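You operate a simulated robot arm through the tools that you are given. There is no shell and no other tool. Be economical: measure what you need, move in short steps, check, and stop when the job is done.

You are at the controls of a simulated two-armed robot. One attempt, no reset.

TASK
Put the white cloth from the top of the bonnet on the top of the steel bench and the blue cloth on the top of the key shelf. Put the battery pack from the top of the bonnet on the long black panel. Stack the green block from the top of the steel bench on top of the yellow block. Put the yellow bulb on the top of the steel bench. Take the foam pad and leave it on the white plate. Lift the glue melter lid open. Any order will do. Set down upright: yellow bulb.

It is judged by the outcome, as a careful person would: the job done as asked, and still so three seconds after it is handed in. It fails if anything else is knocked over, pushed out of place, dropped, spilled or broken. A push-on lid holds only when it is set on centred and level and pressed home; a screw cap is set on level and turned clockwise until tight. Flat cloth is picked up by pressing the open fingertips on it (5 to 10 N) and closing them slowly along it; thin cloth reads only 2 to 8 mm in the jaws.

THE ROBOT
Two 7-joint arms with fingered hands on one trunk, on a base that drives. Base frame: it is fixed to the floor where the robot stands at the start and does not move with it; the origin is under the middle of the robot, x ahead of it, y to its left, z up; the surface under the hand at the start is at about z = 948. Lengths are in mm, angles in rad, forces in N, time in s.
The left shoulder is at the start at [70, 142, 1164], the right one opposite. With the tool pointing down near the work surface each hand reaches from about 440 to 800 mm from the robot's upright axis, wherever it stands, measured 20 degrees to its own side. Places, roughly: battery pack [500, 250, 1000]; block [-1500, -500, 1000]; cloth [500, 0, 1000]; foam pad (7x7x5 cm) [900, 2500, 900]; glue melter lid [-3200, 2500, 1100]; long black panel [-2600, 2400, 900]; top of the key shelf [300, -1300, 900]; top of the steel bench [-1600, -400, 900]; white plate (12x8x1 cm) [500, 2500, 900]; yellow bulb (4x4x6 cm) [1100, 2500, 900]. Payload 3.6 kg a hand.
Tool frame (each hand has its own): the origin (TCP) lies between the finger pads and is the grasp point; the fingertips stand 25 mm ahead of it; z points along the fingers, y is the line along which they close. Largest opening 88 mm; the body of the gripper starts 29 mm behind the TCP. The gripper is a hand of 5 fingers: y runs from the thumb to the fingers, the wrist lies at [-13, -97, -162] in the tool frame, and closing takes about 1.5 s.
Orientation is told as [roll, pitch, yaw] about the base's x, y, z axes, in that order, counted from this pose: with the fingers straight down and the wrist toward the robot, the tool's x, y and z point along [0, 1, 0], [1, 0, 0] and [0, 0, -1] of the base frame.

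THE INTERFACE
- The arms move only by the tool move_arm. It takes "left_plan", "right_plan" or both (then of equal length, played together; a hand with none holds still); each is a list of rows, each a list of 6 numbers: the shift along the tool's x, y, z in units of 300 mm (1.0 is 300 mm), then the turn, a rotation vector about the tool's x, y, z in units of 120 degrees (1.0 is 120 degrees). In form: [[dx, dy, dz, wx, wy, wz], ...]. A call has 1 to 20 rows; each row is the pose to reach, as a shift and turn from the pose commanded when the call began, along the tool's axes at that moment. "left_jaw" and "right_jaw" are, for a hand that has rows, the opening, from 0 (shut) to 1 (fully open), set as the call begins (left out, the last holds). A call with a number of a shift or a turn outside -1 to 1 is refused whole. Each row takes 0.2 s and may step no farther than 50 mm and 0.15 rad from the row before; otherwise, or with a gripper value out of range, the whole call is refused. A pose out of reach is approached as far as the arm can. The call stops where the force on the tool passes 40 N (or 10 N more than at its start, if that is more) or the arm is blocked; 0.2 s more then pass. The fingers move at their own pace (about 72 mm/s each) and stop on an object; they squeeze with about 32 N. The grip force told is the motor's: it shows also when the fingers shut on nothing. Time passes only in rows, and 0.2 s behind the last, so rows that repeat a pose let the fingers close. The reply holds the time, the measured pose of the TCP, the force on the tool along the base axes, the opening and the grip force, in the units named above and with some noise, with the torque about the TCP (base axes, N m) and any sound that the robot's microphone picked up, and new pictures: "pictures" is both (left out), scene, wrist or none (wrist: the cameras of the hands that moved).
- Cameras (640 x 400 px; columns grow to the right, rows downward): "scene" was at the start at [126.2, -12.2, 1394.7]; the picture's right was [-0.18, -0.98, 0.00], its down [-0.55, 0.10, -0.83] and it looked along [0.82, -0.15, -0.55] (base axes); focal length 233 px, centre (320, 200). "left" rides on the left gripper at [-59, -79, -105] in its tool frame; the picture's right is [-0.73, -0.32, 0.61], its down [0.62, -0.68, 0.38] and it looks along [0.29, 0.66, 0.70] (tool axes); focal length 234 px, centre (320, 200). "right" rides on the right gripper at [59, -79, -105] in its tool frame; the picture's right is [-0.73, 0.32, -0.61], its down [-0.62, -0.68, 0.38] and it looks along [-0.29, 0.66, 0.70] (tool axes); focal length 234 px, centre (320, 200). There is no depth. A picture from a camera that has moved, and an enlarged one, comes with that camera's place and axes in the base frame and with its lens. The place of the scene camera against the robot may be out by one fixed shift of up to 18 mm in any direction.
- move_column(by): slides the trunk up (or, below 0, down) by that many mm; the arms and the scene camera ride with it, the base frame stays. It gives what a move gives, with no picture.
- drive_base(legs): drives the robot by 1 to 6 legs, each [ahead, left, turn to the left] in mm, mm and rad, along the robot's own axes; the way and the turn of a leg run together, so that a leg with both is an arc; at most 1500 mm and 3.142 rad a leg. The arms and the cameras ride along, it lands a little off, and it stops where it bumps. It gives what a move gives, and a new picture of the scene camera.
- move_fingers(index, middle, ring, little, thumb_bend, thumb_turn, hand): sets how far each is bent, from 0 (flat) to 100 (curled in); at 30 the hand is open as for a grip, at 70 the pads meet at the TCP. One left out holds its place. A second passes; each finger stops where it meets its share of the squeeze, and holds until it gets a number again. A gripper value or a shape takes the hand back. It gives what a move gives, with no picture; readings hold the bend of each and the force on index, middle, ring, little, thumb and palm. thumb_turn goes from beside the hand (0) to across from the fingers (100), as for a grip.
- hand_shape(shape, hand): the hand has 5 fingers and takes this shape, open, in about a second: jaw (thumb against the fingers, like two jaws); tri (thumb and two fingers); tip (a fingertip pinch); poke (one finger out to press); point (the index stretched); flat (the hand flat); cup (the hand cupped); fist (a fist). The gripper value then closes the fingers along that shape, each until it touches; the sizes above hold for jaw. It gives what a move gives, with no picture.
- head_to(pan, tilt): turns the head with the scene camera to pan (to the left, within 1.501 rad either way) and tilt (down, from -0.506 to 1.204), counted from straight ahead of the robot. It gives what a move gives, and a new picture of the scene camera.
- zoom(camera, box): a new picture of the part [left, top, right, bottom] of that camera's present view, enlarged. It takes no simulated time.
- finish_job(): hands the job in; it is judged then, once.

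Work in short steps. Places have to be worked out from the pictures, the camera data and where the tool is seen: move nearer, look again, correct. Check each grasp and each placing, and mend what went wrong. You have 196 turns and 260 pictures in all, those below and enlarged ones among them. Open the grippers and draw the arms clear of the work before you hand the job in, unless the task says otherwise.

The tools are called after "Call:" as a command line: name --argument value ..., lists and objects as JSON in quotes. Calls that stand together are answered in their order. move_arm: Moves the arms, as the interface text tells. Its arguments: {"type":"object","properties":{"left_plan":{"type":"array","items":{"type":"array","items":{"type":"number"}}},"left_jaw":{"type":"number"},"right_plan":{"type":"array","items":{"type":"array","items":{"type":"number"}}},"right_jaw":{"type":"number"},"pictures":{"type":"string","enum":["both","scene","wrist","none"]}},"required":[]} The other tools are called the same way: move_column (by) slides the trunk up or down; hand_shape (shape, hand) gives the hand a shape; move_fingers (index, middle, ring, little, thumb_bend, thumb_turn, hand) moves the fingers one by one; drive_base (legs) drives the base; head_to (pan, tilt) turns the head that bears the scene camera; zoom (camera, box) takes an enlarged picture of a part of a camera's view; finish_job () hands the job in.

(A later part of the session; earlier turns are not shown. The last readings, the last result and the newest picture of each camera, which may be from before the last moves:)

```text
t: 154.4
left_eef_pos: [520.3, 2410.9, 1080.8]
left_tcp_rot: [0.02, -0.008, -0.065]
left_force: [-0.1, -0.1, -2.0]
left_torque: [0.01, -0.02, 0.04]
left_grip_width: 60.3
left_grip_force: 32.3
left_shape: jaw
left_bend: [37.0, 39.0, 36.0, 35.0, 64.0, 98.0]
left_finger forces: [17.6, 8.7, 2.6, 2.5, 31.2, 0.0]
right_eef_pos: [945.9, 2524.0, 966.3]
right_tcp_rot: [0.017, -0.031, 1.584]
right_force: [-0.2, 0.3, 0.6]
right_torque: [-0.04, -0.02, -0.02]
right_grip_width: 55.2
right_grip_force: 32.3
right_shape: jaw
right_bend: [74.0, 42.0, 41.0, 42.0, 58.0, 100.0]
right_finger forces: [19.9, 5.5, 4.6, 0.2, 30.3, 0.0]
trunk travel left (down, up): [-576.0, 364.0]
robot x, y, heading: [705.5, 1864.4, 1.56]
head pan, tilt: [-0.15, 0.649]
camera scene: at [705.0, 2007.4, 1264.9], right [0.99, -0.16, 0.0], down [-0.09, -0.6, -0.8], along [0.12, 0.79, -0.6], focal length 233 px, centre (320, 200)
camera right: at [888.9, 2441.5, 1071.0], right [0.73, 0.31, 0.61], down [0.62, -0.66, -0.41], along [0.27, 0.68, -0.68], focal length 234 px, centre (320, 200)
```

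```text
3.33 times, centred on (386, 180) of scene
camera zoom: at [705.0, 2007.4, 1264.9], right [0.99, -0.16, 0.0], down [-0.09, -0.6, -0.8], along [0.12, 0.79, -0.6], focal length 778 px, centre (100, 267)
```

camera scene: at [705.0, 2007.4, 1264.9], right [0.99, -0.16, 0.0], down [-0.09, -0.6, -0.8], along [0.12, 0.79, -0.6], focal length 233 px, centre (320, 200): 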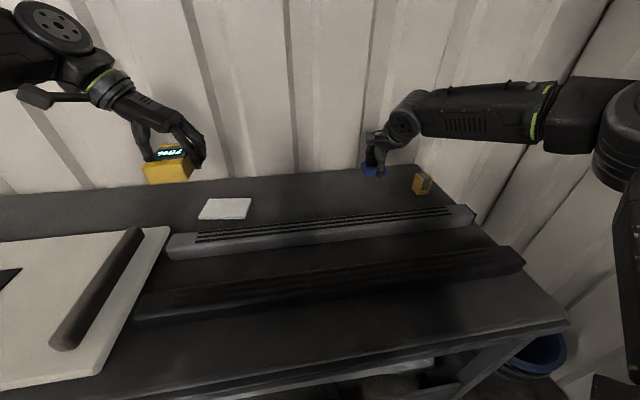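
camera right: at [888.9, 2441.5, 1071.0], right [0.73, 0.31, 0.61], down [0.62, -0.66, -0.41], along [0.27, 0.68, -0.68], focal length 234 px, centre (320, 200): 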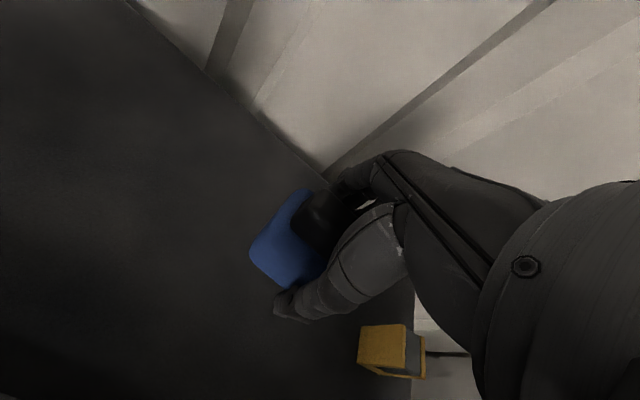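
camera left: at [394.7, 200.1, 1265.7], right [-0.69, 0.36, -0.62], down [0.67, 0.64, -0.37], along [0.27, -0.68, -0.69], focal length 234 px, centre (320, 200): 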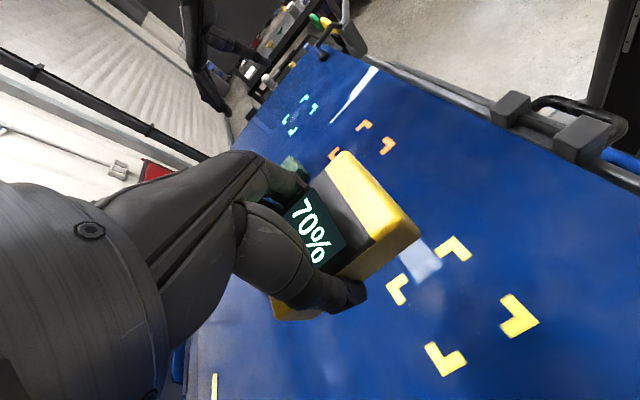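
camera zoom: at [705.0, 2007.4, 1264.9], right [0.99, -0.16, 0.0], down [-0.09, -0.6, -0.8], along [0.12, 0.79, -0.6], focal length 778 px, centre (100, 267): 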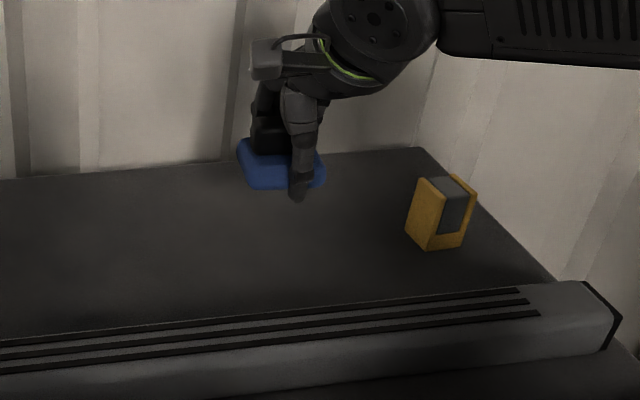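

Foam pad is held. Drive left 415 mm to bring the plate under the right hand.

Call:
drive_base --legs '[[-10, 415, 0]]'

Call:
head_to --pan -0.2 --tilt 0.75

Call:
zoom --camera "right" --box '[0, 0, 640, 400]'

```text
t: 157.0
left_eef_pos: [100.0, 2402.9, 1080.1]
left_tcp_rot: [0.022, -0.007, -0.063]
left_force: [-1.0, 0.1, -3.2]
left_torque: [-0.01, -0.01, -0.02]
left_grip_width: 60.5
left_grip_force: 32.3
left_shape: jaw
left_bend: [37.0, 39.0, 36.0, 35.0, 64.0, 98.0]
left_finger forces: [17.7, 8.7, 2.5, 2.5, 31.2, 0.1]
right_eef_pos: [524.3, 2518.6, 965.6]
right_tcp_rot: [0.016, -0.032, 1.583]
right_force: [-0.1, 0.4, -0.2]
right_torque: [-0.01, -0.02, 0.0]
right_grip_width: 55.3
right_grip_force: 32.1
right_shape: jaw
right_bend: [74.0, 42.0, 41.0, 42.0, 58.0, 100.0]
right_finger forces: [20.0, 5.5, 4.6, 0.3, 30.3, 0.1]
trunk travel left (down, up): [-576.0, 364.0]
robot x, y, heading: [283.1, 1859.6, 1.566]
head pan, tilt: [-0.15, 0.649]
camera scene: at [285.9, 2000.5, 1264.9], right [0.99, -0.15, 0.0], down [-0.09, -0.6, -0.8], along [0.12, 0.79, -0.61], focal length 233 px, centre (320, 200)
```

scene: 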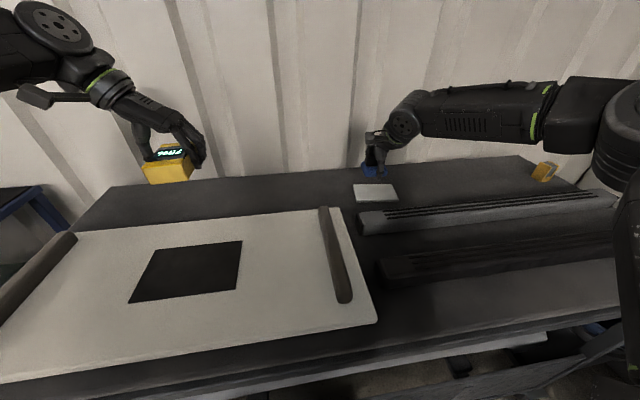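

```text
t: 157.7
left_eef_pos: [100.5, 2403.0, 1079.4]
left_tcp_rot: [0.019, -0.008, -0.062]
left_force: [-0.3, -0.1, -2.8]
left_torque: [0.01, -0.01, 0.03]
left_grip_width: 60.4
left_grip_force: 32.1
left_shape: jaw
left_bend: [37.0, 39.0, 36.0, 35.0, 64.0, 98.0]
left_finger forces: [17.7, 8.7, 2.6, 2.5, 31.2, 0.1]
right_eef_pos: [524.3, 2518.2, 966.4]
right_tcp_rot: [0.014, -0.033, 1.586]
right_force: [0.4, -0.2, -0.6]
right_torque: [0.02, 0.02, 0.03]
right_grip_width: 55.5
right_grip_force: 31.7
right_shape: jaw
right_bend: [74.0, 42.0, 41.0, 42.0, 58.0, 100.0]
right_finger forces: [20.0, 5.5, 4.5, 0.1, 30.2, 0.0]
trunk travel left (down, up): [-576.0, 364.0]
robot x, y, heading: [284.0, 1859.6, 1.567]
head pan, tilt: [-0.201, 0.75]
camera scene: at [289.2, 1995.9, 1256.3], right [0.98, -0.2, 0.0], down [-0.14, -0.67, -0.73], along [0.15, 0.72, -0.68], focal length 233 px, centre (320, 200)
```

scene: 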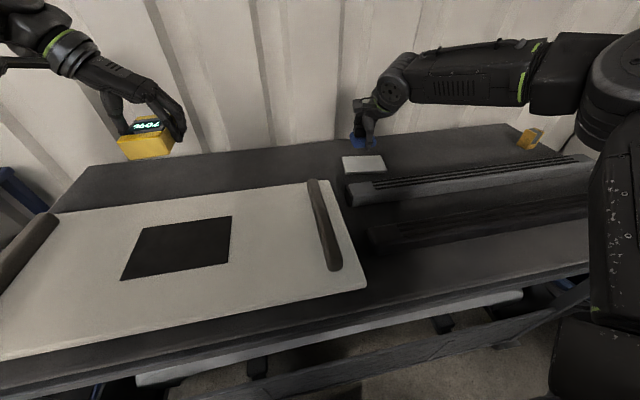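

```text
1.00 times, centred on (320, 200) of right (not enlarged: the box is as wide or as high as the picture)
camera zoom: at [468.1, 2435.1, 1070.6], right [0.73, 0.31, 0.61], down [0.63, -0.66, -0.41], along [0.27, 0.68, -0.68], focal length 234 px, centre (320, 200)
```

zoom: 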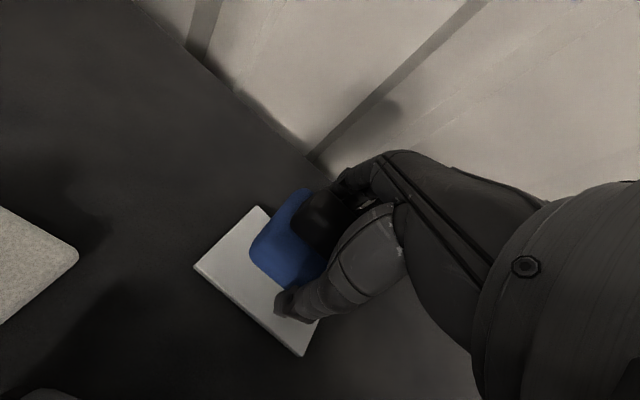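

Plate corners give centre ≈(543,2526), rotated −0.13 rad, top ≈867. Move the pad over it, matching the yaw, down to z≈905.

Call:
move_arm --right_plan '[[-0.03, 0.013, 0.0, 0, 0, 0.03], [-0.06, 0.027, 0.0, 0, 0, 0.062], [-0.06, 0.027, 0.1, 0, 0, 0.062], [-0.06, 0.027, 0.17, 0, 0, 0.062], [-0.06, 0.027, 0.2, 0, 0, 0.062], [-0.06, 0.027, 0.2, 0, 0, 0.062]]' --pictures "both"

Call:
zoom --camera "scene" --box '[300, 100, 460, 200]'

```text
t: 159.1
left_eef_pos: [99.9, 2402.6, 1080.8]
left_tcp_rot: [0.02, -0.006, -0.062]
left_force: [-0.3, 0.7, -2.9]
left_torque: [0.02, 0.01, -0.01]
left_grip_width: 60.8
left_grip_force: 32.0
left_shape: jaw
left_bend: [37.0, 39.0, 36.0, 35.0, 64.0, 98.0]
left_finger forces: [17.7, 8.7, 2.4, 2.4, 31.2, 0.0]
right_eef_pos: [542.0, 2527.2, 906.0]
right_tcp_rot: [0.018, -0.028, 1.457]
right_force: [-0.5, 1.7, -0.1]
right_torque: [0.01, 0.0, -0.02]
right_grip_width: 55.1
right_grip_force: 31.9
right_shape: jaw
right_bend: [74.0, 42.0, 41.0, 42.0, 58.0, 100.0]
right_finger forces: [20.0, 5.5, 4.5, 0.2, 30.4, 0.0]
trunk travel left (down, up): [-576.0, 364.0]
robot x, y, heading: [283.9, 1856.0, 1.571]
head pan, tilt: [-0.201, 0.75]
camera scene: at [289.4, 1995.9, 1256.3], right [0.98, -0.2, 0.0], down [-0.14, -0.67, -0.73], along [0.15, 0.72, -0.68], focal length 233 px, centre (320, 200)
camera right: at [475.1, 2453.0, 1010.5], right [0.77, 0.22, 0.6], down [0.53, -0.74, -0.41], along [0.35, 0.64, -0.68], focal length 234 px, centre (320, 200)
```

scene: 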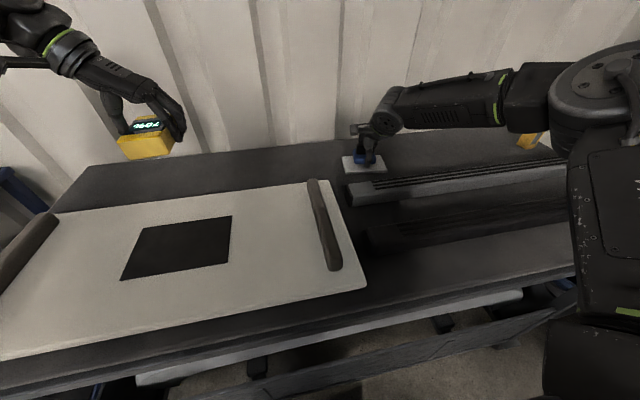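
right: 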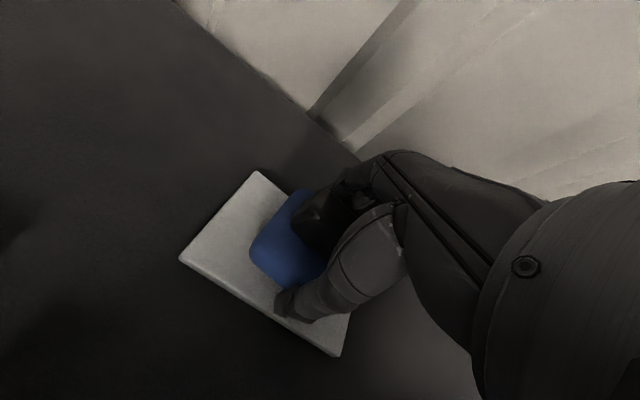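

```text
4.00 times, centred on (380, 150) of scene
camera zoom: at [289.4, 1995.9, 1256.3], right [0.98, -0.2, 0.0], down [-0.14, -0.67, -0.73], along [0.15, 0.72, -0.68], focal length 933 px, centre (80, 400)
```

zoom: 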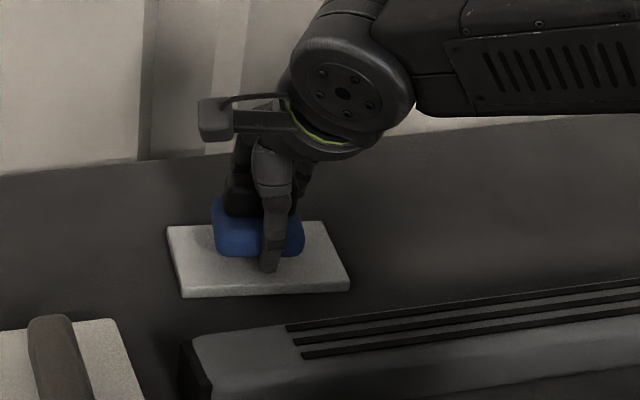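

Roughly centred. Lower gently to contact, nudging 3 mm nearer.

Call:
move_arm --right_plan '[[0, -0.01, 0.01, 0, 0, 0], [0, -0.01, 0.02, 0, 0, 0], [0, -0.01, 0.03, 0, 0, 0], [0, -0.01, 0.037, 0, 0, 0]]' --pictures "wrist"

Call:
zoom --camera "scene" --box '[320, 120, 416, 180]'

```text
t: 160.1
left_eef_pos: [100.0, 2403.9, 1080.8]
left_tcp_rot: [0.022, -0.005, -0.062]
left_force: [-0.2, 0.0, -1.8]
left_torque: [0.04, -0.03, 0.01]
left_grip_width: 60.6
left_grip_force: 32.3
left_shape: jaw
left_bend: [37.0, 39.0, 36.0, 35.0, 64.0, 98.0]
left_finger forces: [17.6, 8.6, 2.5, 2.4, 31.2, 0.1]
right_eef_pos: [541.2, 2525.9, 896.3]
right_tcp_rot: [0.02, -0.028, 1.457]
right_force: [0.2, 0.1, 0.1]
right_torque: [0.0, -0.02, -0.02]
right_grip_width: 55.0
right_grip_force: 32.3
right_shape: jaw
right_bend: [74.0, 42.0, 41.0, 42.0, 58.0, 100.0]
right_finger forces: [20.0, 5.5, 4.6, 0.3, 30.5, 0.1]
trunk travel left (down, up): [-576.0, 364.0]
robot x, y, heading: [284.8, 1860.7, 1.561]
head pan, tilt: [-0.201, 0.75]
camera right: at [475.0, 2450.8, 999.7], right [0.77, 0.22, 0.6], down [0.53, -0.74, -0.42], along [0.35, 0.64, -0.68], focal length 234 px, centre (320, 200)
```

right: 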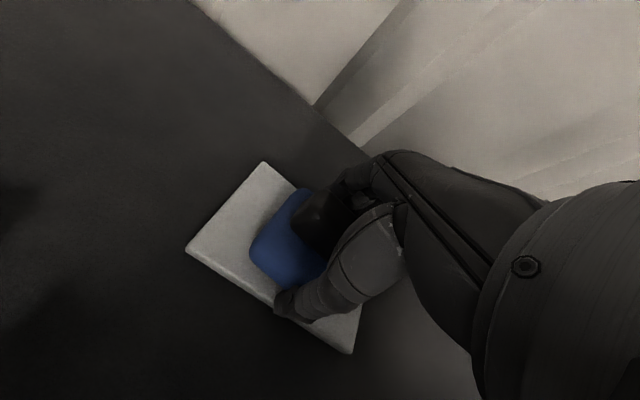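

```text
6.67 times, centred on (368, 150) of scene
camera zoom: at [289.5, 1995.9, 1256.3], right [0.98, -0.2, 0.0], down [-0.14, -0.67, -0.73], along [0.15, 0.72, -0.68], focal length 1555 px, centre (0, 533)
```

zoom: 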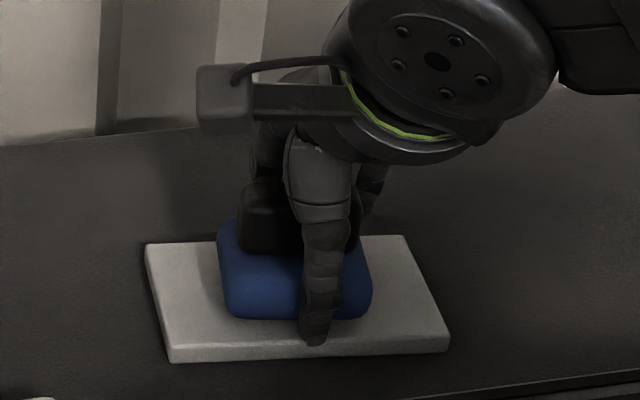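

Pad should come ~6 mm nearer for centring; adjust and lower to contact.

Call:
move_arm --right_plan '[[0, -0.02, 0, 0, 0, 0], [0, -0.02, 0.01, 0, 0, 0], [0, -0.02, 0.02, 0, 0, 0], [0, -0.02, 0.027, 0, 0, 0]]' --pictures "none"

Call:
zoom --camera "scene" --box '[320, 120, 416, 180]'

```text
t: 161.1
left_eef_pos: [99.3, 2397.7, 1081.9]
left_tcp_rot: [0.027, -0.008, -0.063]
left_force: [-0.1, 1.2, -2.7]
left_torque: [-0.02, 0.01, 0.0]
left_grip_width: 60.5
left_grip_force: 32.3
left_shape: jaw
left_bend: [37.0, 39.0, 36.0, 35.0, 64.0, 98.0]
left_finger forces: [17.7, 8.7, 2.4, 2.4, 31.2, 0.1]
right_eef_pos: [539.8, 2517.5, 893.2]
right_tcp_rot: [0.02, -0.04, 1.455]
right_force: [2.4, 2.9, 31.5]
right_torque: [1.13, -0.09, -0.03]
right_grip_width: 56.2
right_grip_force: 32.2
right_shape: jaw
right_bend: [28.0, 40.0, 40.0, 43.0, 59.0, 99.0]
right_finger forces: [40.8, 13.3, 4.7, 1.5, 29.2, 0.0]
trunk travel left (down, up): [-576.0, 364.0]
robot x, y, heading: [286.1, 1861.2, 1.563]
head pan, tilt: [-0.201, 0.75]
```

```text
6.67 times, centred on (368, 150) of scene
camera zoom: at [287.9, 1990.4, 1257.4], right [0.98, -0.2, 0.0], down [-0.14, -0.66, -0.73], along [0.15, 0.72, -0.68], focal length 1555 px, centre (0, 533)
```

zoom: 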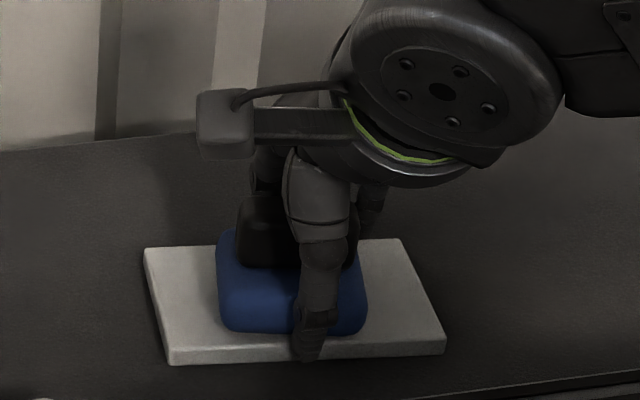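

Centred and in contact. Raise 2 mm, open, then lift away.

Call:
move_arm --right_plan '[[0, 0, -0.012, 0, 0, 0], [0, 0, -0.012, 0, 0, 0], [0, 0, -0.012, 0, 0, 0], [0, 0, -0.012, 0, 0, 0], [0, 0, -0.012, 0, 0, 0]]' --right_jaw 1.0 --pictures "none"

Call:
move_arm --right_plan '[[0, 0, -0.03, 0, 0, 0], [0, 0, -0.1, 0, 0, 0], [0, 0, -0.2, 0, 0, 0], [0, 0, -0.3, 0, 0, 0], [0, 0, -0.4, 0, 0, 0]]' --pictures "wrist"

Call:
zoom --camera "scene" --box '[320, 120, 416, 180]'

```text
t: 162.2
left_eef_pos: [98.4, 2399.3, 1081.8]
left_tcp_rot: [0.025, -0.006, -0.063]
left_force: [0.5, 0.2, -3.4]
left_torque: [0.03, 0.06, 0.02]
left_grip_width: 60.4
left_grip_force: 31.7
left_shape: jaw
left_bend: [37.0, 39.0, 36.0, 35.0, 64.0, 98.0]
left_finger forces: [17.7, 8.7, 2.6, 2.5, 31.1, 0.0]
right_eef_pos: [539.7, 2516.5, 893.5]
right_tcp_rot: [0.019, -0.033, 1.455]
right_force: [-0.4, -6.0, 15.7]
right_torque: [0.49, -0.21, -0.03]
right_grip_width: 82.3
right_grip_force: 0.1
right_shape: jaw
right_bend: [30.0, 32.0, 30.0, 30.0, 30.0, 98.0]
right_finger forces: [0.0, 15.7, 0.0, 0.1, 0.1, 0.0]
trunk travel left (down, up): [-576.0, 364.0]
robot x, y, heading: [285.3, 1862.5, 1.561]
head pan, tilt: [-0.201, 0.75]
```

```text
t: 163.4
left_eef_pos: [100.1, 2402.6, 1080.3]
left_tcp_rot: [0.024, -0.007, -0.062]
left_force: [0.4, -0.3, -3.2]
left_torque: [0.04, 0.01, -0.01]
left_grip_width: 60.5
left_grip_force: 32.0
left_shape: jaw
left_bend: [37.0, 39.0, 36.0, 35.0, 64.0, 98.0]
left_finger forces: [17.7, 8.7, 2.5, 2.4, 31.3, 0.1]
right_eef_pos: [541.8, 2516.1, 1012.1]
right_tcp_rot: [0.017, -0.03, 1.456]
right_force: [0.1, 0.6, 0.4]
right_torque: [0.02, -0.02, 0.03]
right_grip_width: 87.8
right_grip_force: 0.0
right_shape: jaw
right_bend: [30.0, 30.0, 30.0, 30.0, 30.0, 98.0]
right_finger forces: [0.0, 0.1, 0.0, 0.0, 0.1, 0.1]
trunk travel left (down, up): [-576.0, 364.0]
robot x, y, heading: [284.0, 1860.7, 1.564]
head pan, tilt: [-0.201, 0.75]
camera right: at [475.0, 2440.2, 1116.1], right [0.77, 0.22, 0.6], down [0.54, -0.74, -0.41], along [0.35, 0.64, -0.68], focal length 234 px, centre (320, 200)
```

right: 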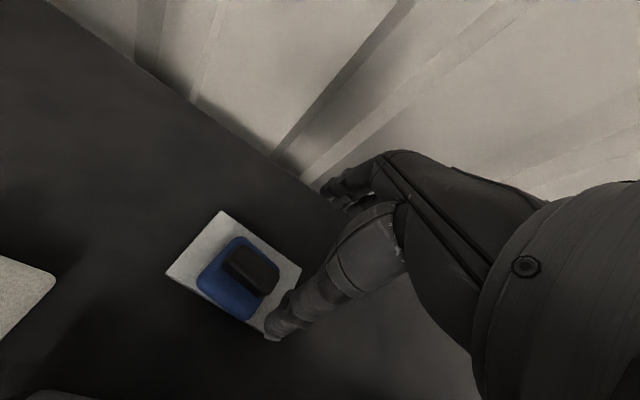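

```text
6.67 times, centred on (368, 150) of scene
camera zoom: at [289.1, 1995.1, 1256.3], right [0.98, -0.2, 0.0], down [-0.14, -0.67, -0.73], along [0.15, 0.72, -0.68], focal length 1555 px, centre (0, 533)
```

zoom: 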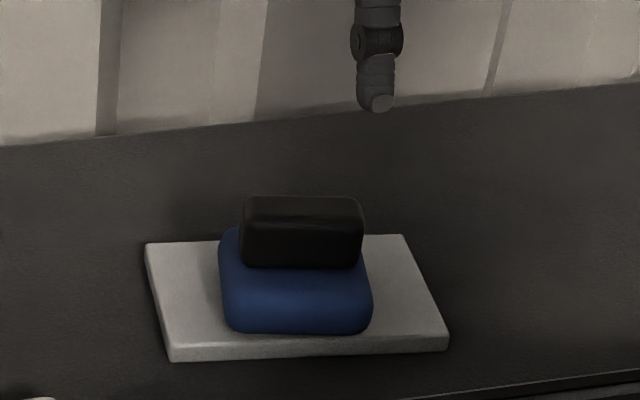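

Foam pad sits on the plate. Drive right 470 mm toward the bulb.

Call:
drive_base --legs '[[0, -490, 0]]'

Call:
zoom --camera "right" --box '[0, 0, 640, 400]'

Call:
zoom --camera "scene" --box '[352, 100, 512, 200]'

```text
t: 166.4
left_eef_pos: [595.0, 2400.7, 1079.8]
left_tcp_rot: [0.022, -0.005, -0.056]
left_force: [0.6, 0.2, -3.3]
left_torque: [0.02, -0.03, 0.02]
left_grip_width: 60.4
left_grip_force: 32.1
left_shape: jaw
left_bend: [37.0, 39.0, 36.0, 35.0, 64.0, 98.0]
left_finger forces: [17.7, 8.7, 2.5, 2.4, 31.2, 0.0]
right_eef_pos: [1034.4, 2518.1, 1010.5]
right_tcp_rot: [0.019, -0.03, 1.462]
right_force: [-0.1, -0.6, -0.8]
right_torque: [0.01, -0.01, -0.02]
right_grip_width: 87.7
right_grip_force: 0.0
right_shape: jaw
right_bend: [30.0, 30.0, 30.0, 30.0, 30.0, 98.0]
right_finger forces: [0.0, 0.0, 0.1, 0.0, 0.0, 0.0]
trunk travel left (down, up): [-576.0, 364.0]
robot x, y, heading: [781.2, 1859.1, 1.572]
head pan, tilt: [-0.201, 0.75]
camera scene: at [786.5, 1995.7, 1256.3], right [0.98, -0.2, 0.0], down [-0.13, -0.67, -0.73], along [0.14, 0.72, -0.68], focal length 233 px, centre (320, 200)
```

scene: 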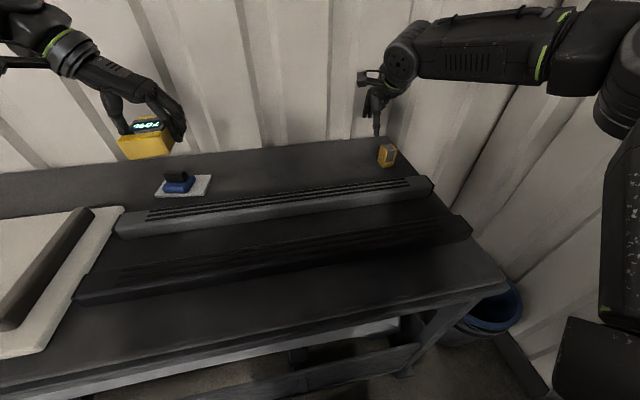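

```text
1.00 times, centred on (320, 200) of right (not enlarged: the box is as wide or as high as the picture)
camera zoom: at [969.1, 2442.0, 1115.4], right [0.77, 0.22, 0.6], down [0.54, -0.73, -0.41], along [0.35, 0.64, -0.68], focal length 234 px, centre (320, 200)
```

zoom: 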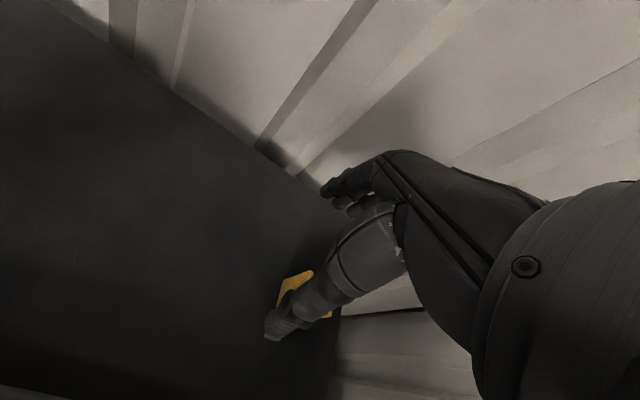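

```text
4.00 times, centred on (432, 150) of scene
camera zoom: at [786.5, 1995.7, 1256.3], right [0.98, -0.2, 0.0], down [-0.13, -0.67, -0.73], along [0.14, 0.72, -0.68], focal length 933 px, centre (-128, 400)
```

zoom: 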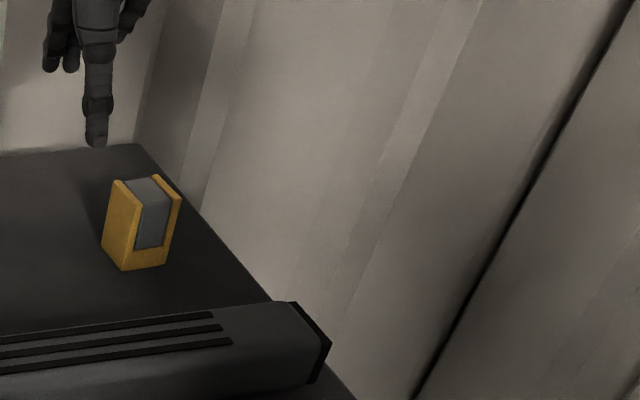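

Bulb ≈(1097,2530) but occluded by the thumb; shift the hand 70 mm left for a clear look.

Call:
move_arm --right_plan '[[0.1, 0, 0.05, 0, 0, 0], [0.22, 0.0, 0.1, 0, 0, 0], [0.22, 0.0, 0.1, 0, 0, 0]]' --pictures "none"

Call:
zoom --camera "right" --box '[240, 220, 480, 370]'

```text
t: 167.2
left_eef_pos: [594.5, 2400.3, 1081.5]
left_tcp_rot: [0.023, -0.005, -0.056]
left_force: [-0.1, -0.3, -3.0]
left_torque: [0.03, 0.0, 0.02]
left_grip_width: 60.3
left_grip_force: 32.0
left_shape: jaw
left_bend: [37.0, 39.0, 36.0, 35.0, 64.0, 98.0]
left_finger forces: [17.6, 8.7, 2.5, 2.4, 31.2, 0.0]
right_eef_pos: [969.5, 2525.1, 983.4]
right_tcp_rot: [0.019, -0.029, 1.461]
right_force: [-0.1, -0.2, 1.0]
right_torque: [0.01, 0.01, -0.02]
right_grip_width: 87.8
right_grip_force: 0.1
right_shape: jaw
right_bend: [30.0, 30.0, 30.0, 30.0, 30.0, 98.0]
right_finger forces: [0.0, 0.0, 0.0, 0.0, 0.0, 0.0]
trunk travel left (down, up): [-576.0, 364.0]
robot x, y, heading: [779.8, 1861.2, 1.571]
head pan, tilt: [-0.201, 0.75]
```

```text
2.67 times, centred on (360, 295) of right
camera zoom: at [902.8, 2449.6, 1086.8], right [0.77, 0.22, 0.6], down [0.54, -0.73, -0.42], along [0.35, 0.64, -0.68], focal length 624 px, centre (213, -53)
```

zoom: 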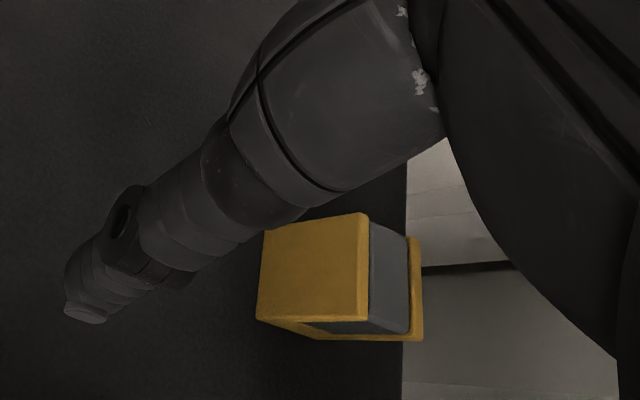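

Bulb is a 34×34×56 box at ≈(1105,2525), yaw ≈+0.12. Move the right hand over it with matching yaw.

Call:
move_arm --right_plan '[[-0.11, 0.012, 0, 0, 0, -0.03], [-0.22, 0.025, 0, 0, 0, -0.06], [-0.33, 0.037, 0, 0, 0, -0.09], [-0.449, 0.05, 0, 0, 0, -0.11], [-0.449, 0.05, 0, 0, 0, -0.11]]' --pictures "both"

Call:
zoom --camera "scene" --box '[330, 80, 458, 160]'

```text
t: 168.4
left_eef_pos: [593.9, 2400.9, 1080.6]
left_tcp_rot: [0.023, -0.006, -0.055]
left_force: [0.7, -0.1, -3.4]
left_torque: [0.02, -0.01, 0.02]
left_grip_width: 60.5
left_grip_force: 32.4
left_shape: jaw
left_bend: [37.0, 39.0, 36.0, 35.0, 64.0, 98.0]
left_finger forces: [17.5, 8.7, 2.4, 2.4, 31.3, 0.0]
right_eef_pos: [1106.2, 2525.6, 980.6]
right_tcp_rot: [0.013, -0.033, 1.693]
right_force: [0.3, 0.4, 0.1]
right_torque: [0.01, 0.02, -0.02]
right_grip_width: 87.7
right_grip_force: 0.0
right_shape: jaw
right_bend: [30.0, 30.0, 30.0, 30.0, 30.0, 98.0]
right_finger forces: [0.0, 0.0, 0.0, 0.1, 0.0, 0.0]
trunk travel left (down, up): [-576.0, 364.0]
robot x, y, heading: [783.8, 1859.0, 1.571]
head pan, tilt: [-0.201, 0.75]
camera scene: at [785.6, 1995.9, 1256.3], right [0.98, -0.2, 0.0], down [-0.13, -0.67, -0.73], along [0.14, 0.72, -0.68], focal length 233 px, centre (320, 200)
camera right: at [1058.1, 2436.8, 1083.9], right [0.69, 0.39, 0.61], down [0.7, -0.59, -0.41], along [0.2, 0.71, -0.68], focal length 234 px, centre (320, 200)
```

scene: 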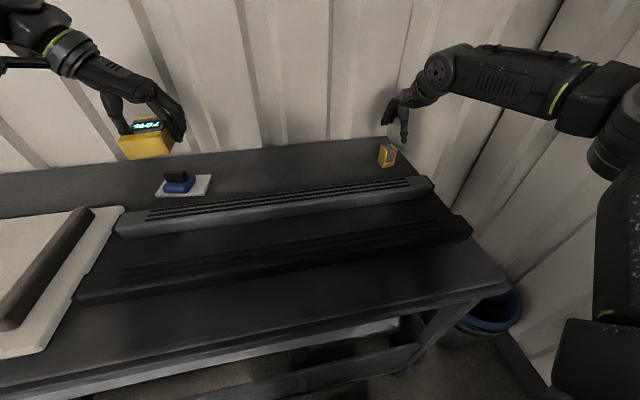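
right: 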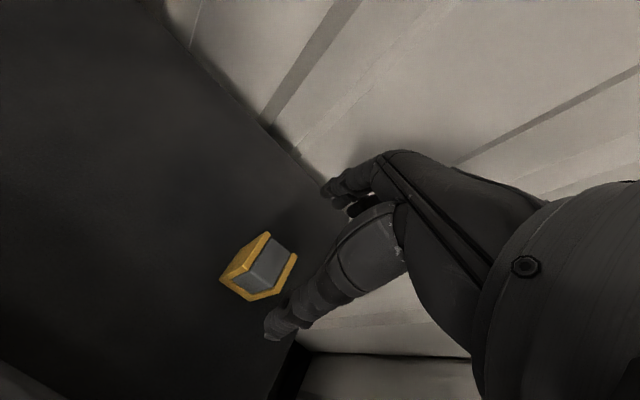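

```text
5.00 times, centred on (394, 120) of scene
camera zoom: at [785.6, 1995.9, 1256.3], right [0.98, -0.2, 0.0], down [-0.13, -0.67, -0.73], along [0.14, 0.72, -0.68], focal length 1166 px, centre (-50, 600)
```

zoom: 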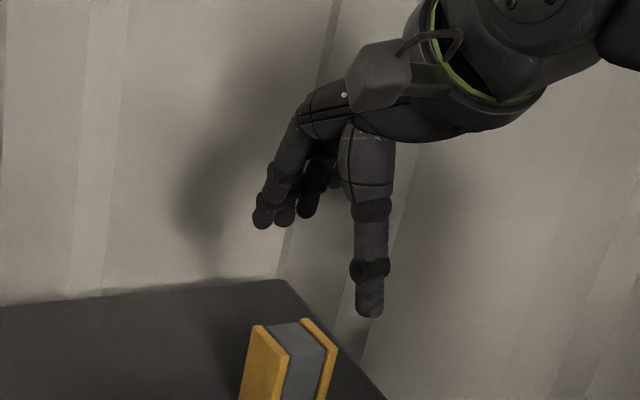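

Call:
zoom --camera "right" --box '[200, 210, 328, 290]'

```text
5.00 times, centred on (264, 250) of right
camera zoom: at [1058.1, 2436.8, 1083.9], right [0.69, 0.39, 0.61], down [0.7, -0.59, -0.41], along [0.2, 0.71, -0.68], focal length 1171 px, centre (600, -50)
```

zoom: 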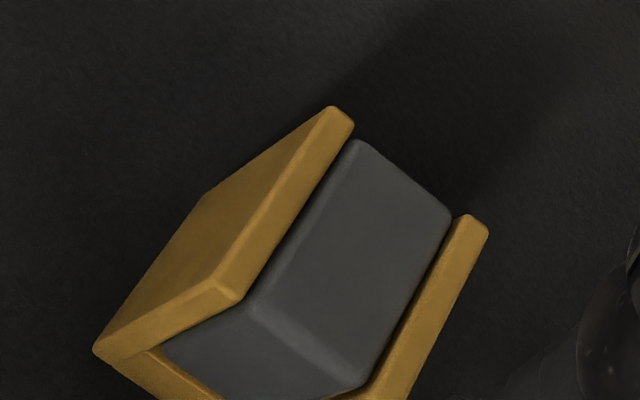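

Centre ≈(1102,2525). Descend to z≈891 and close on the bulb.

Call:
move_arm --right_plan '[[0.013, -0.003, 0.08, 0, 0, 0], [0.013, -0.003, 0.16, 0, 0, 0], [0.013, -0.003, 0.24, 0, 0, 0], [0.013, -0.003, 0.298, 0, 0, 0], [0.013, -0.003, 0.298, 0, 0, 0]]' --pictures "wrist"

Call:
move_arm --right_plan '[[0, 0, 0, 0, 0, 0], [0, 0, 0, 0, 0, 0], [0, 0, 0, 0, 0, 0], [0, 0, 0, 0, 0, 0], [0, 0, 0, 0, 0, 0], [0, 0, 0, 0, 0, 0], [0, 0, 0, 0, 0, 0], [0, 0, 0, 0, 0, 0]]' --right_jaw 0.0 --pictures "wrist"

```text
t: 169.6
left_eef_pos: [594.1, 2402.5, 1080.4]
left_tcp_rot: [0.02, -0.006, -0.054]
left_force: [-0.1, 0.3, -2.3]
left_torque: [-0.03, 0.02, 0.02]
left_grip_width: 60.5
left_grip_force: 32.3
left_shape: jaw
left_bend: [37.0, 39.0, 36.0, 35.0, 64.0, 98.0]
left_finger forces: [17.6, 8.7, 2.5, 2.4, 31.2, 0.0]
right_eef_pos: [1099.3, 2527.8, 889.6]
right_tcp_rot: [0.013, -0.033, 1.692]
right_force: [1.1, -0.3, 0.8]
right_torque: [0.0, -0.02, 0.0]
right_grip_width: 87.7
right_grip_force: 0.1
right_shape: jaw
right_bend: [30.0, 30.0, 30.0, 30.0, 30.0, 98.0]
right_finger forces: [0.1, 0.0, 0.1, 0.0, 0.0, 0.0]
trunk travel left (down, up): [-576.0, 364.0]
robot x, y, heading: [784.7, 1861.9, 1.575]
head pan, tilt: [-0.201, 0.75]
camera right: at [1051.8, 2438.0, 993.9], right [0.69, 0.39, 0.61], down [0.7, -0.59, -0.41], along [0.2, 0.71, -0.68], focal length 234 px, centre (320, 200)
```

right: 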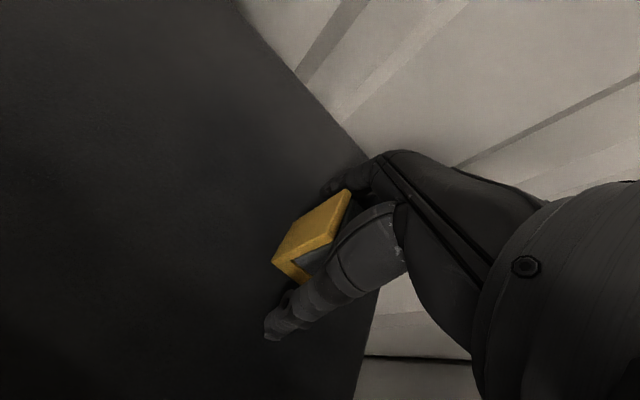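

```text
t: 171.4
left_eef_pos: [594.5, 2401.5, 1080.4]
left_tcp_rot: [0.02, -0.005, -0.055]
left_force: [0.1, -0.8, -3.4]
left_torque: [-0.01, 0.01, 0.01]
left_grip_width: 60.5
left_grip_force: 32.0
left_shape: jaw
left_bend: [37.0, 39.0, 36.0, 35.0, 64.0, 98.0]
left_finger forces: [17.6, 8.6, 2.5, 2.3, 31.2, 0.0]
right_eef_pos: [1099.3, 2526.3, 889.9]
right_tcp_rot: [0.012, -0.033, 1.693]
right_force: [-0.7, 0.8, -0.3]
right_torque: [-0.02, -0.01, -0.03]
right_grip_width: 30.3
right_grip_force: 31.8
right_shape: jaw
right_bend: [74.0, 52.0, 52.0, 54.0, 74.0, 100.0]
right_finger forces: [16.5, 8.4, 3.6, 0.1, 28.6, 0.1]
trunk travel left (down, up): [-576.0, 364.0]
robot x, y, heading: [782.1, 1858.7, 1.575]
head pan, tilt: [-0.201, 0.75]
camera right: at [1051.9, 2438.2, 994.1], right [0.69, 0.39, 0.61], down [0.7, -0.59, -0.41], along [0.2, 0.71, -0.68], focal length 234 px, centre (320, 200)
```

right: 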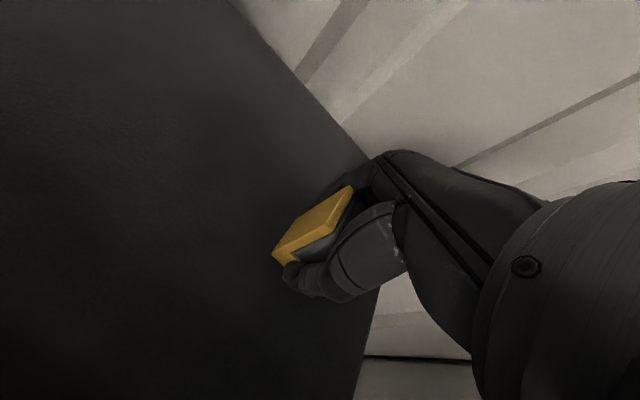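

Gripped. Lift it, and raise the trunk back.

Call:
move_arm --right_plan '[[0, 0, -0.05, 0, 0, 0], [0, 0, -0.15, 0, 0, 0], [0, -0.03, -0.28, 0, 0, 0], [0, -0.06, -0.4, 0, 0, 0], [0, -0.1, -0.52, 0, 0, 0]]' --pictures "wrist"

Call:
move_column --by 90

Call:
drive_base --legs '[[-450, 0, 0]]'

```text
t: 172.6
left_eef_pos: [593.1, 2400.6, 1080.9]
left_tcp_rot: [0.022, -0.006, -0.057]
left_force: [-0.4, 0.5, -1.7]
left_torque: [0.0, -0.01, 0.02]
left_grip_width: 60.5
left_grip_force: 31.8
left_shape: jaw
left_bend: [37.0, 39.0, 36.0, 35.0, 64.0, 98.0]
left_finger forces: [17.6, 8.6, 2.5, 2.4, 31.2, 0.1]
right_eef_pos: [1105.5, 2492.7, 1046.5]
right_tcp_rot: [0.012, -0.033, 1.692]
right_force: [0.3, -0.3, 0.5]
right_torque: [0.01, 0.03, 0.0]
right_grip_width: 30.3
right_grip_force: 32.1
right_shape: jaw
right_bend: [74.0, 53.0, 52.0, 54.0, 74.0, 99.0]
right_finger forces: [17.0, 8.3, 3.7, 0.0, 28.8, 0.0]
trunk travel left (down, up): [-576.0, 364.0]
robot x, y, heading: [784.9, 1860.8, 1.57]
head pan, tilt: [-0.201, 0.75]
camera right: at [1057.3, 2403.4, 1150.0], right [0.69, 0.39, 0.61], down [0.7, -0.59, -0.41], along [0.2, 0.71, -0.68], focal length 234 px, centre (320, 200)
```

right: 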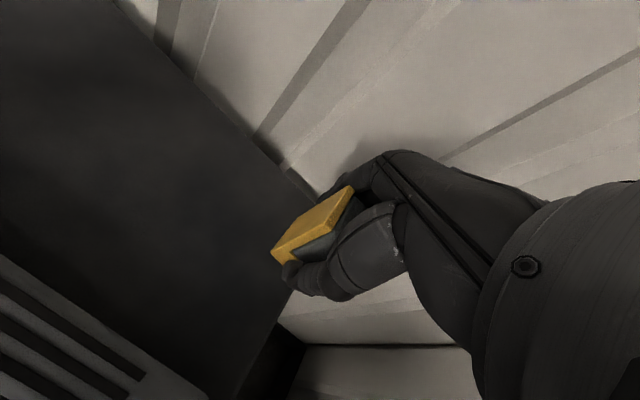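

```text
t: 173.8
left_eef_pos: [593.8, 2401.8, 1170.4]
left_tcp_rot: [0.021, -0.005, -0.057]
left_force: [0.5, -1.0, -3.6]
left_torque: [0.04, -0.02, 0.03]
left_grip_width: 60.5
left_grip_force: 32.2
left_shape: jaw
left_bend: [37.0, 39.0, 36.0, 35.0, 64.0, 98.0]
left_finger forces: [17.6, 8.6, 2.5, 2.4, 31.2, 0.0]
right_eef_pos: [1105.1, 2494.0, 1134.9]
right_tcp_rot: [0.012, -0.033, 1.693]
right_force: [-0.6, -0.6, -0.6]
right_torque: [-0.02, 0.02, 0.0]
right_grip_width: 30.4
right_grip_force: 31.4
right_shape: jaw
right_bend: [74.0, 53.0, 52.0, 54.0, 74.0, 99.0]
right_finger forces: [16.9, 8.3, 3.7, 0.0, 28.8, 0.0]
trunk travel left (down, up): [-666.0, 274.0]
robot x, y, heading: [783.7, 1860.4, 1.571]
head pan, tilt: [-0.201, 0.75]
```

```text
t: 176.6
left_eef_pos: [596.9, 1949.0, 1169.9]
left_tcp_rot: [0.02, -0.005, -0.059]
left_force: [0.2, 0.1, -3.4]
left_torque: [0.04, 0.02, 0.0]
left_grip_width: 60.6
left_grip_force: 32.3
left_shape: jaw
left_bend: [37.0, 39.0, 36.0, 35.0, 64.0, 98.0]
left_finger forces: [17.6, 8.7, 2.5, 2.4, 31.2, 0.1]
right_eef_pos: [1106.9, 2041.2, 1135.5]
right_tcp_rot: [0.012, -0.032, 1.693]
right_force: [-0.1, 0.2, -1.7]
right_torque: [-0.01, -0.01, -0.01]
right_grip_width: 30.2
right_grip_force: 31.9
right_shape: jaw
right_bend: [74.0, 53.0, 52.0, 54.0, 74.0, 99.0]
right_finger forces: [16.9, 8.3, 3.7, 0.0, 28.9, 0.0]
trunk travel left (down, up): [-666.0, 274.0]
robot x, y, heading: [784.1, 1406.8, 1.569]
head pan, tilt: [-0.201, 0.75]
camera scene: at [787.9, 1543.1, 1346.2], right [0.98, -0.2, 0.0], down [-0.13, -0.67, -0.73], along [0.14, 0.72, -0.68], focal length 233 px, centre (320, 200)
```

scene: 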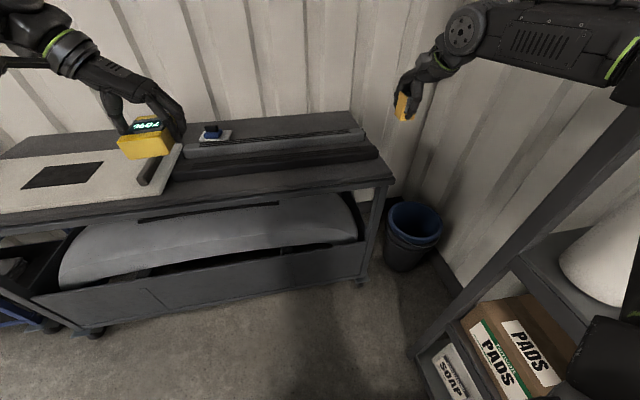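

Bulb held. Strafe left along the aisle toward the workbench with the panel.

Call:
drive_base --legs '[[0, 1500, 0], [0, 1300, 0]]'

Call:
head_to --pan 0.5 --tilt 0.4

```text
t: 190.2
left_eef_pos: [-2214.6, 1959.3, 1169.7]
left_tcp_rot: [0.02, -0.005, -0.077]
left_force: [0.0, -0.7, -2.6]
left_torque: [-0.01, -0.01, -0.01]
left_grip_width: 60.2
left_grip_force: 32.3
left_shape: jaw
left_bend: [37.0, 39.0, 36.0, 35.0, 64.0, 98.0]
left_finger forces: [17.5, 8.7, 2.5, 2.3, 31.0, 0.0]
right_eef_pos: [-1702.5, 2040.2, 1135.4]
right_tcp_rot: [0.012, -0.032, 1.673]
right_force: [-0.8, -0.4, 0.1]
right_torque: [0.05, -0.02, -0.03]
right_grip_width: 30.2
right_grip_force: 32.4
right_shape: jaw
right_bend: [74.0, 53.0, 52.0, 54.0, 74.0, 99.0]
right_finger forces: [16.9, 8.4, 3.7, 0.1, 28.8, 0.0]
trunk travel left (down, up): [-666.0, 274.0]
robot x, y, heading: [-2040.3, 1418.6, 1.553]
head pan, tilt: [-0.201, 0.75]
camera scene: at [-2031.0, 1549.8, 1346.3], right [0.98, -0.22, 0.0], down [-0.15, -0.67, -0.73], along [0.16, 0.71, -0.68], focal length 233 px, centre (320, 200)
```

scene: 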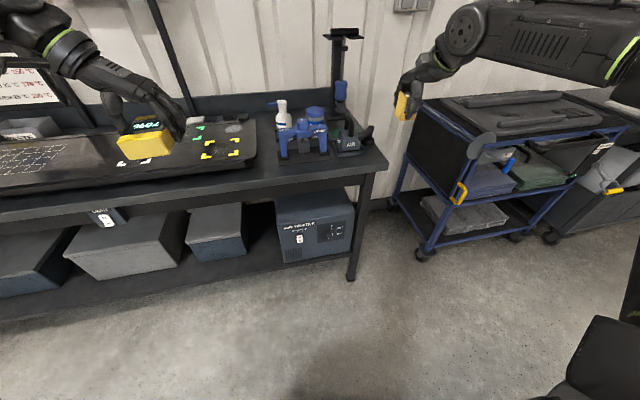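

```text
t: 191.3
left_eef_pos: [-2215.3, 1959.0, 1171.1]
left_tcp_rot: [0.021, -0.006, -0.078]
left_force: [-0.2, -0.5, -2.1]
left_torque: [0.04, 0.02, -0.01]
left_grip_width: 60.8
left_grip_force: 32.0
left_shape: jaw
left_bend: [37.0, 39.0, 36.0, 35.0, 64.0, 98.0]
left_finger forces: [17.6, 8.9, 2.6, 2.4, 31.1, 0.0]
right_eef_pos: [-1701.5, 2041.0, 1134.6]
right_tcp_rot: [0.013, -0.032, 1.67]
right_force: [-0.1, 0.3, -1.0]
right_torque: [0.02, -0.01, 0.02]
right_grip_width: 30.4
right_grip_force: 32.1
right_shape: jaw
right_bend: [74.0, 53.0, 52.0, 54.0, 74.0, 99.0]
right_finger forces: [16.9, 8.3, 3.7, 0.0, 28.9, 0.1]
trunk travel left (down, up): [-666.0, 274.0]
robot x, y, heading: [-2037.5, 1415.9, 1.553]
head pan, tilt: [0.499, 0.4]
camera scene: at [-2091.9, 1551.0, 1377.3], right [0.89, 0.46, 0.0], down [0.18, -0.35, -0.92], along [-0.43, 0.82, -0.39], focal length 233 px, centre (320, 200)
```

scene: 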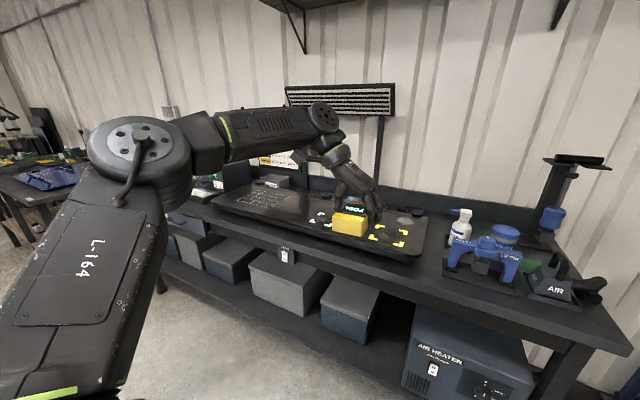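

Call:
zoom --camera "scene" --box '[190, 150, 446, 310]'

Call:
head_to --pan 0.15 --tilt 0.6

Call:
head_to --pan 1.0 --tilt 0.3

```text
2.50 times, centred on (318, 230) of scene
camera zoom: at [-2091.9, 1551.0, 1377.3], right [0.89, 0.46, 0.0], down [0.18, -0.35, -0.92], along [-0.43, 0.82, -0.39], focal length 583 px, centre (325, 125)
```

zoom: 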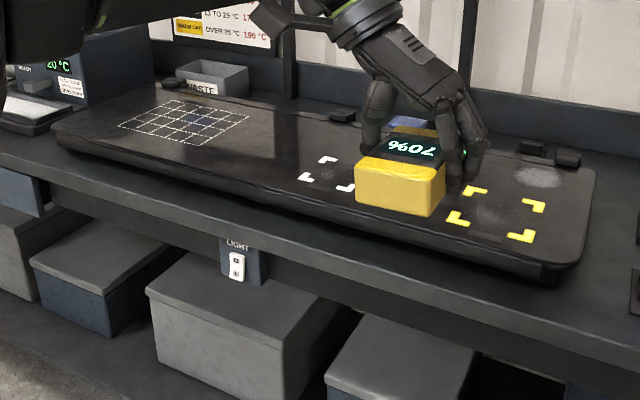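

```text
t: 192.1
left_eef_pos: [-2214.6, 1958.6, 1170.6]
left_tcp_rot: [0.021, -0.005, -0.077]
left_force: [-0.3, 0.3, -2.6]
left_torque: [0.0, 0.01, 0.01]
left_grip_width: 60.4
left_grip_force: 31.7
left_shape: jaw
left_bend: [37.0, 39.0, 36.0, 35.0, 64.0, 98.0]
left_finger forces: [17.5, 8.8, 2.5, 2.4, 31.2, 0.0]
right_eef_pos: [-1701.8, 2041.3, 1135.6]
right_tcp_rot: [0.012, -0.032, 1.672]
right_force: [-0.2, -0.3, -1.3]
right_torque: [0.02, 0.0, 0.01]
right_grip_width: 30.1
right_grip_force: 32.6
right_shape: jaw
right_bend: [74.0, 53.0, 52.0, 54.0, 74.0, 99.0]
right_finger forces: [16.9, 8.4, 3.8, 0.0, 28.8, 0.0]
trunk travel left (down, up): [-666.0, 274.0]
robot x, y, heading: [-2041.0, 1413.5, 1.553]
head pan, tilt: [0.15, 0.6]
camera scene: at [-2060.9, 1556.4, 1359.2], right [0.99, 0.13, 0.0], down [0.08, -0.56, -0.82], along [-0.11, 0.82, -0.57], focal length 233 px, centre (320, 200)
```

scene: 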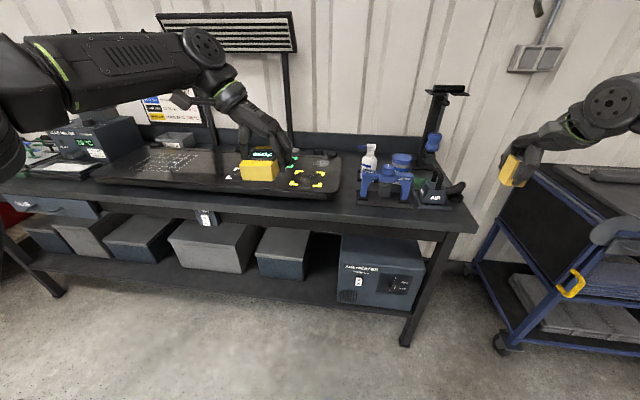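

```text
t: 193.3
left_eef_pos: [-2215.0, 1959.7, 1169.5]
left_tcp_rot: [0.02, -0.004, -0.077]
left_force: [0.0, 0.7, -3.3]
left_torque: [0.0, 0.02, -0.01]
left_grip_width: 60.6
left_grip_force: 31.8
left_shape: jaw
left_bend: [37.0, 39.0, 36.0, 35.0, 64.0, 98.0]
left_finger forces: [17.5, 8.8, 2.6, 2.4, 31.1, 0.0]
right_eef_pos: [-1702.1, 2041.1, 1136.0]
right_tcp_rot: [0.013, -0.032, 1.671]
right_force: [-0.3, 1.0, 0.1]
right_torque: [-0.03, -0.01, 0.01]
right_grip_width: 30.2
right_grip_force: 32.2
right_shape: jaw
right_bend: [74.0, 53.0, 52.0, 54.0, 74.0, 99.0]
right_finger forces: [16.8, 8.3, 3.7, 0.0, 28.8, 0.1]
trunk travel left (down, up): [-666.0, 274.0]
robot x, y, heading: [-2034.4, 1416.1, 1.556]
head pan, tilt: [1.0, 0.3]
camera scene: at [-2126.7, 1520.7, 1386.6], right [0.56, 0.83, 0.0], down [0.25, -0.16, -0.96], along [-0.79, 0.53, -0.3], focal length 233 px, centre (320, 200)
```

scene: 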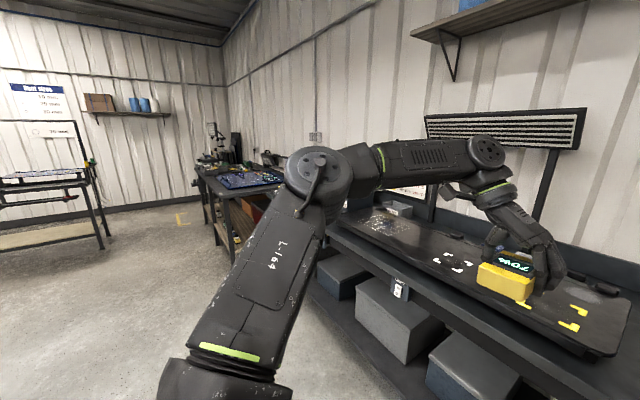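

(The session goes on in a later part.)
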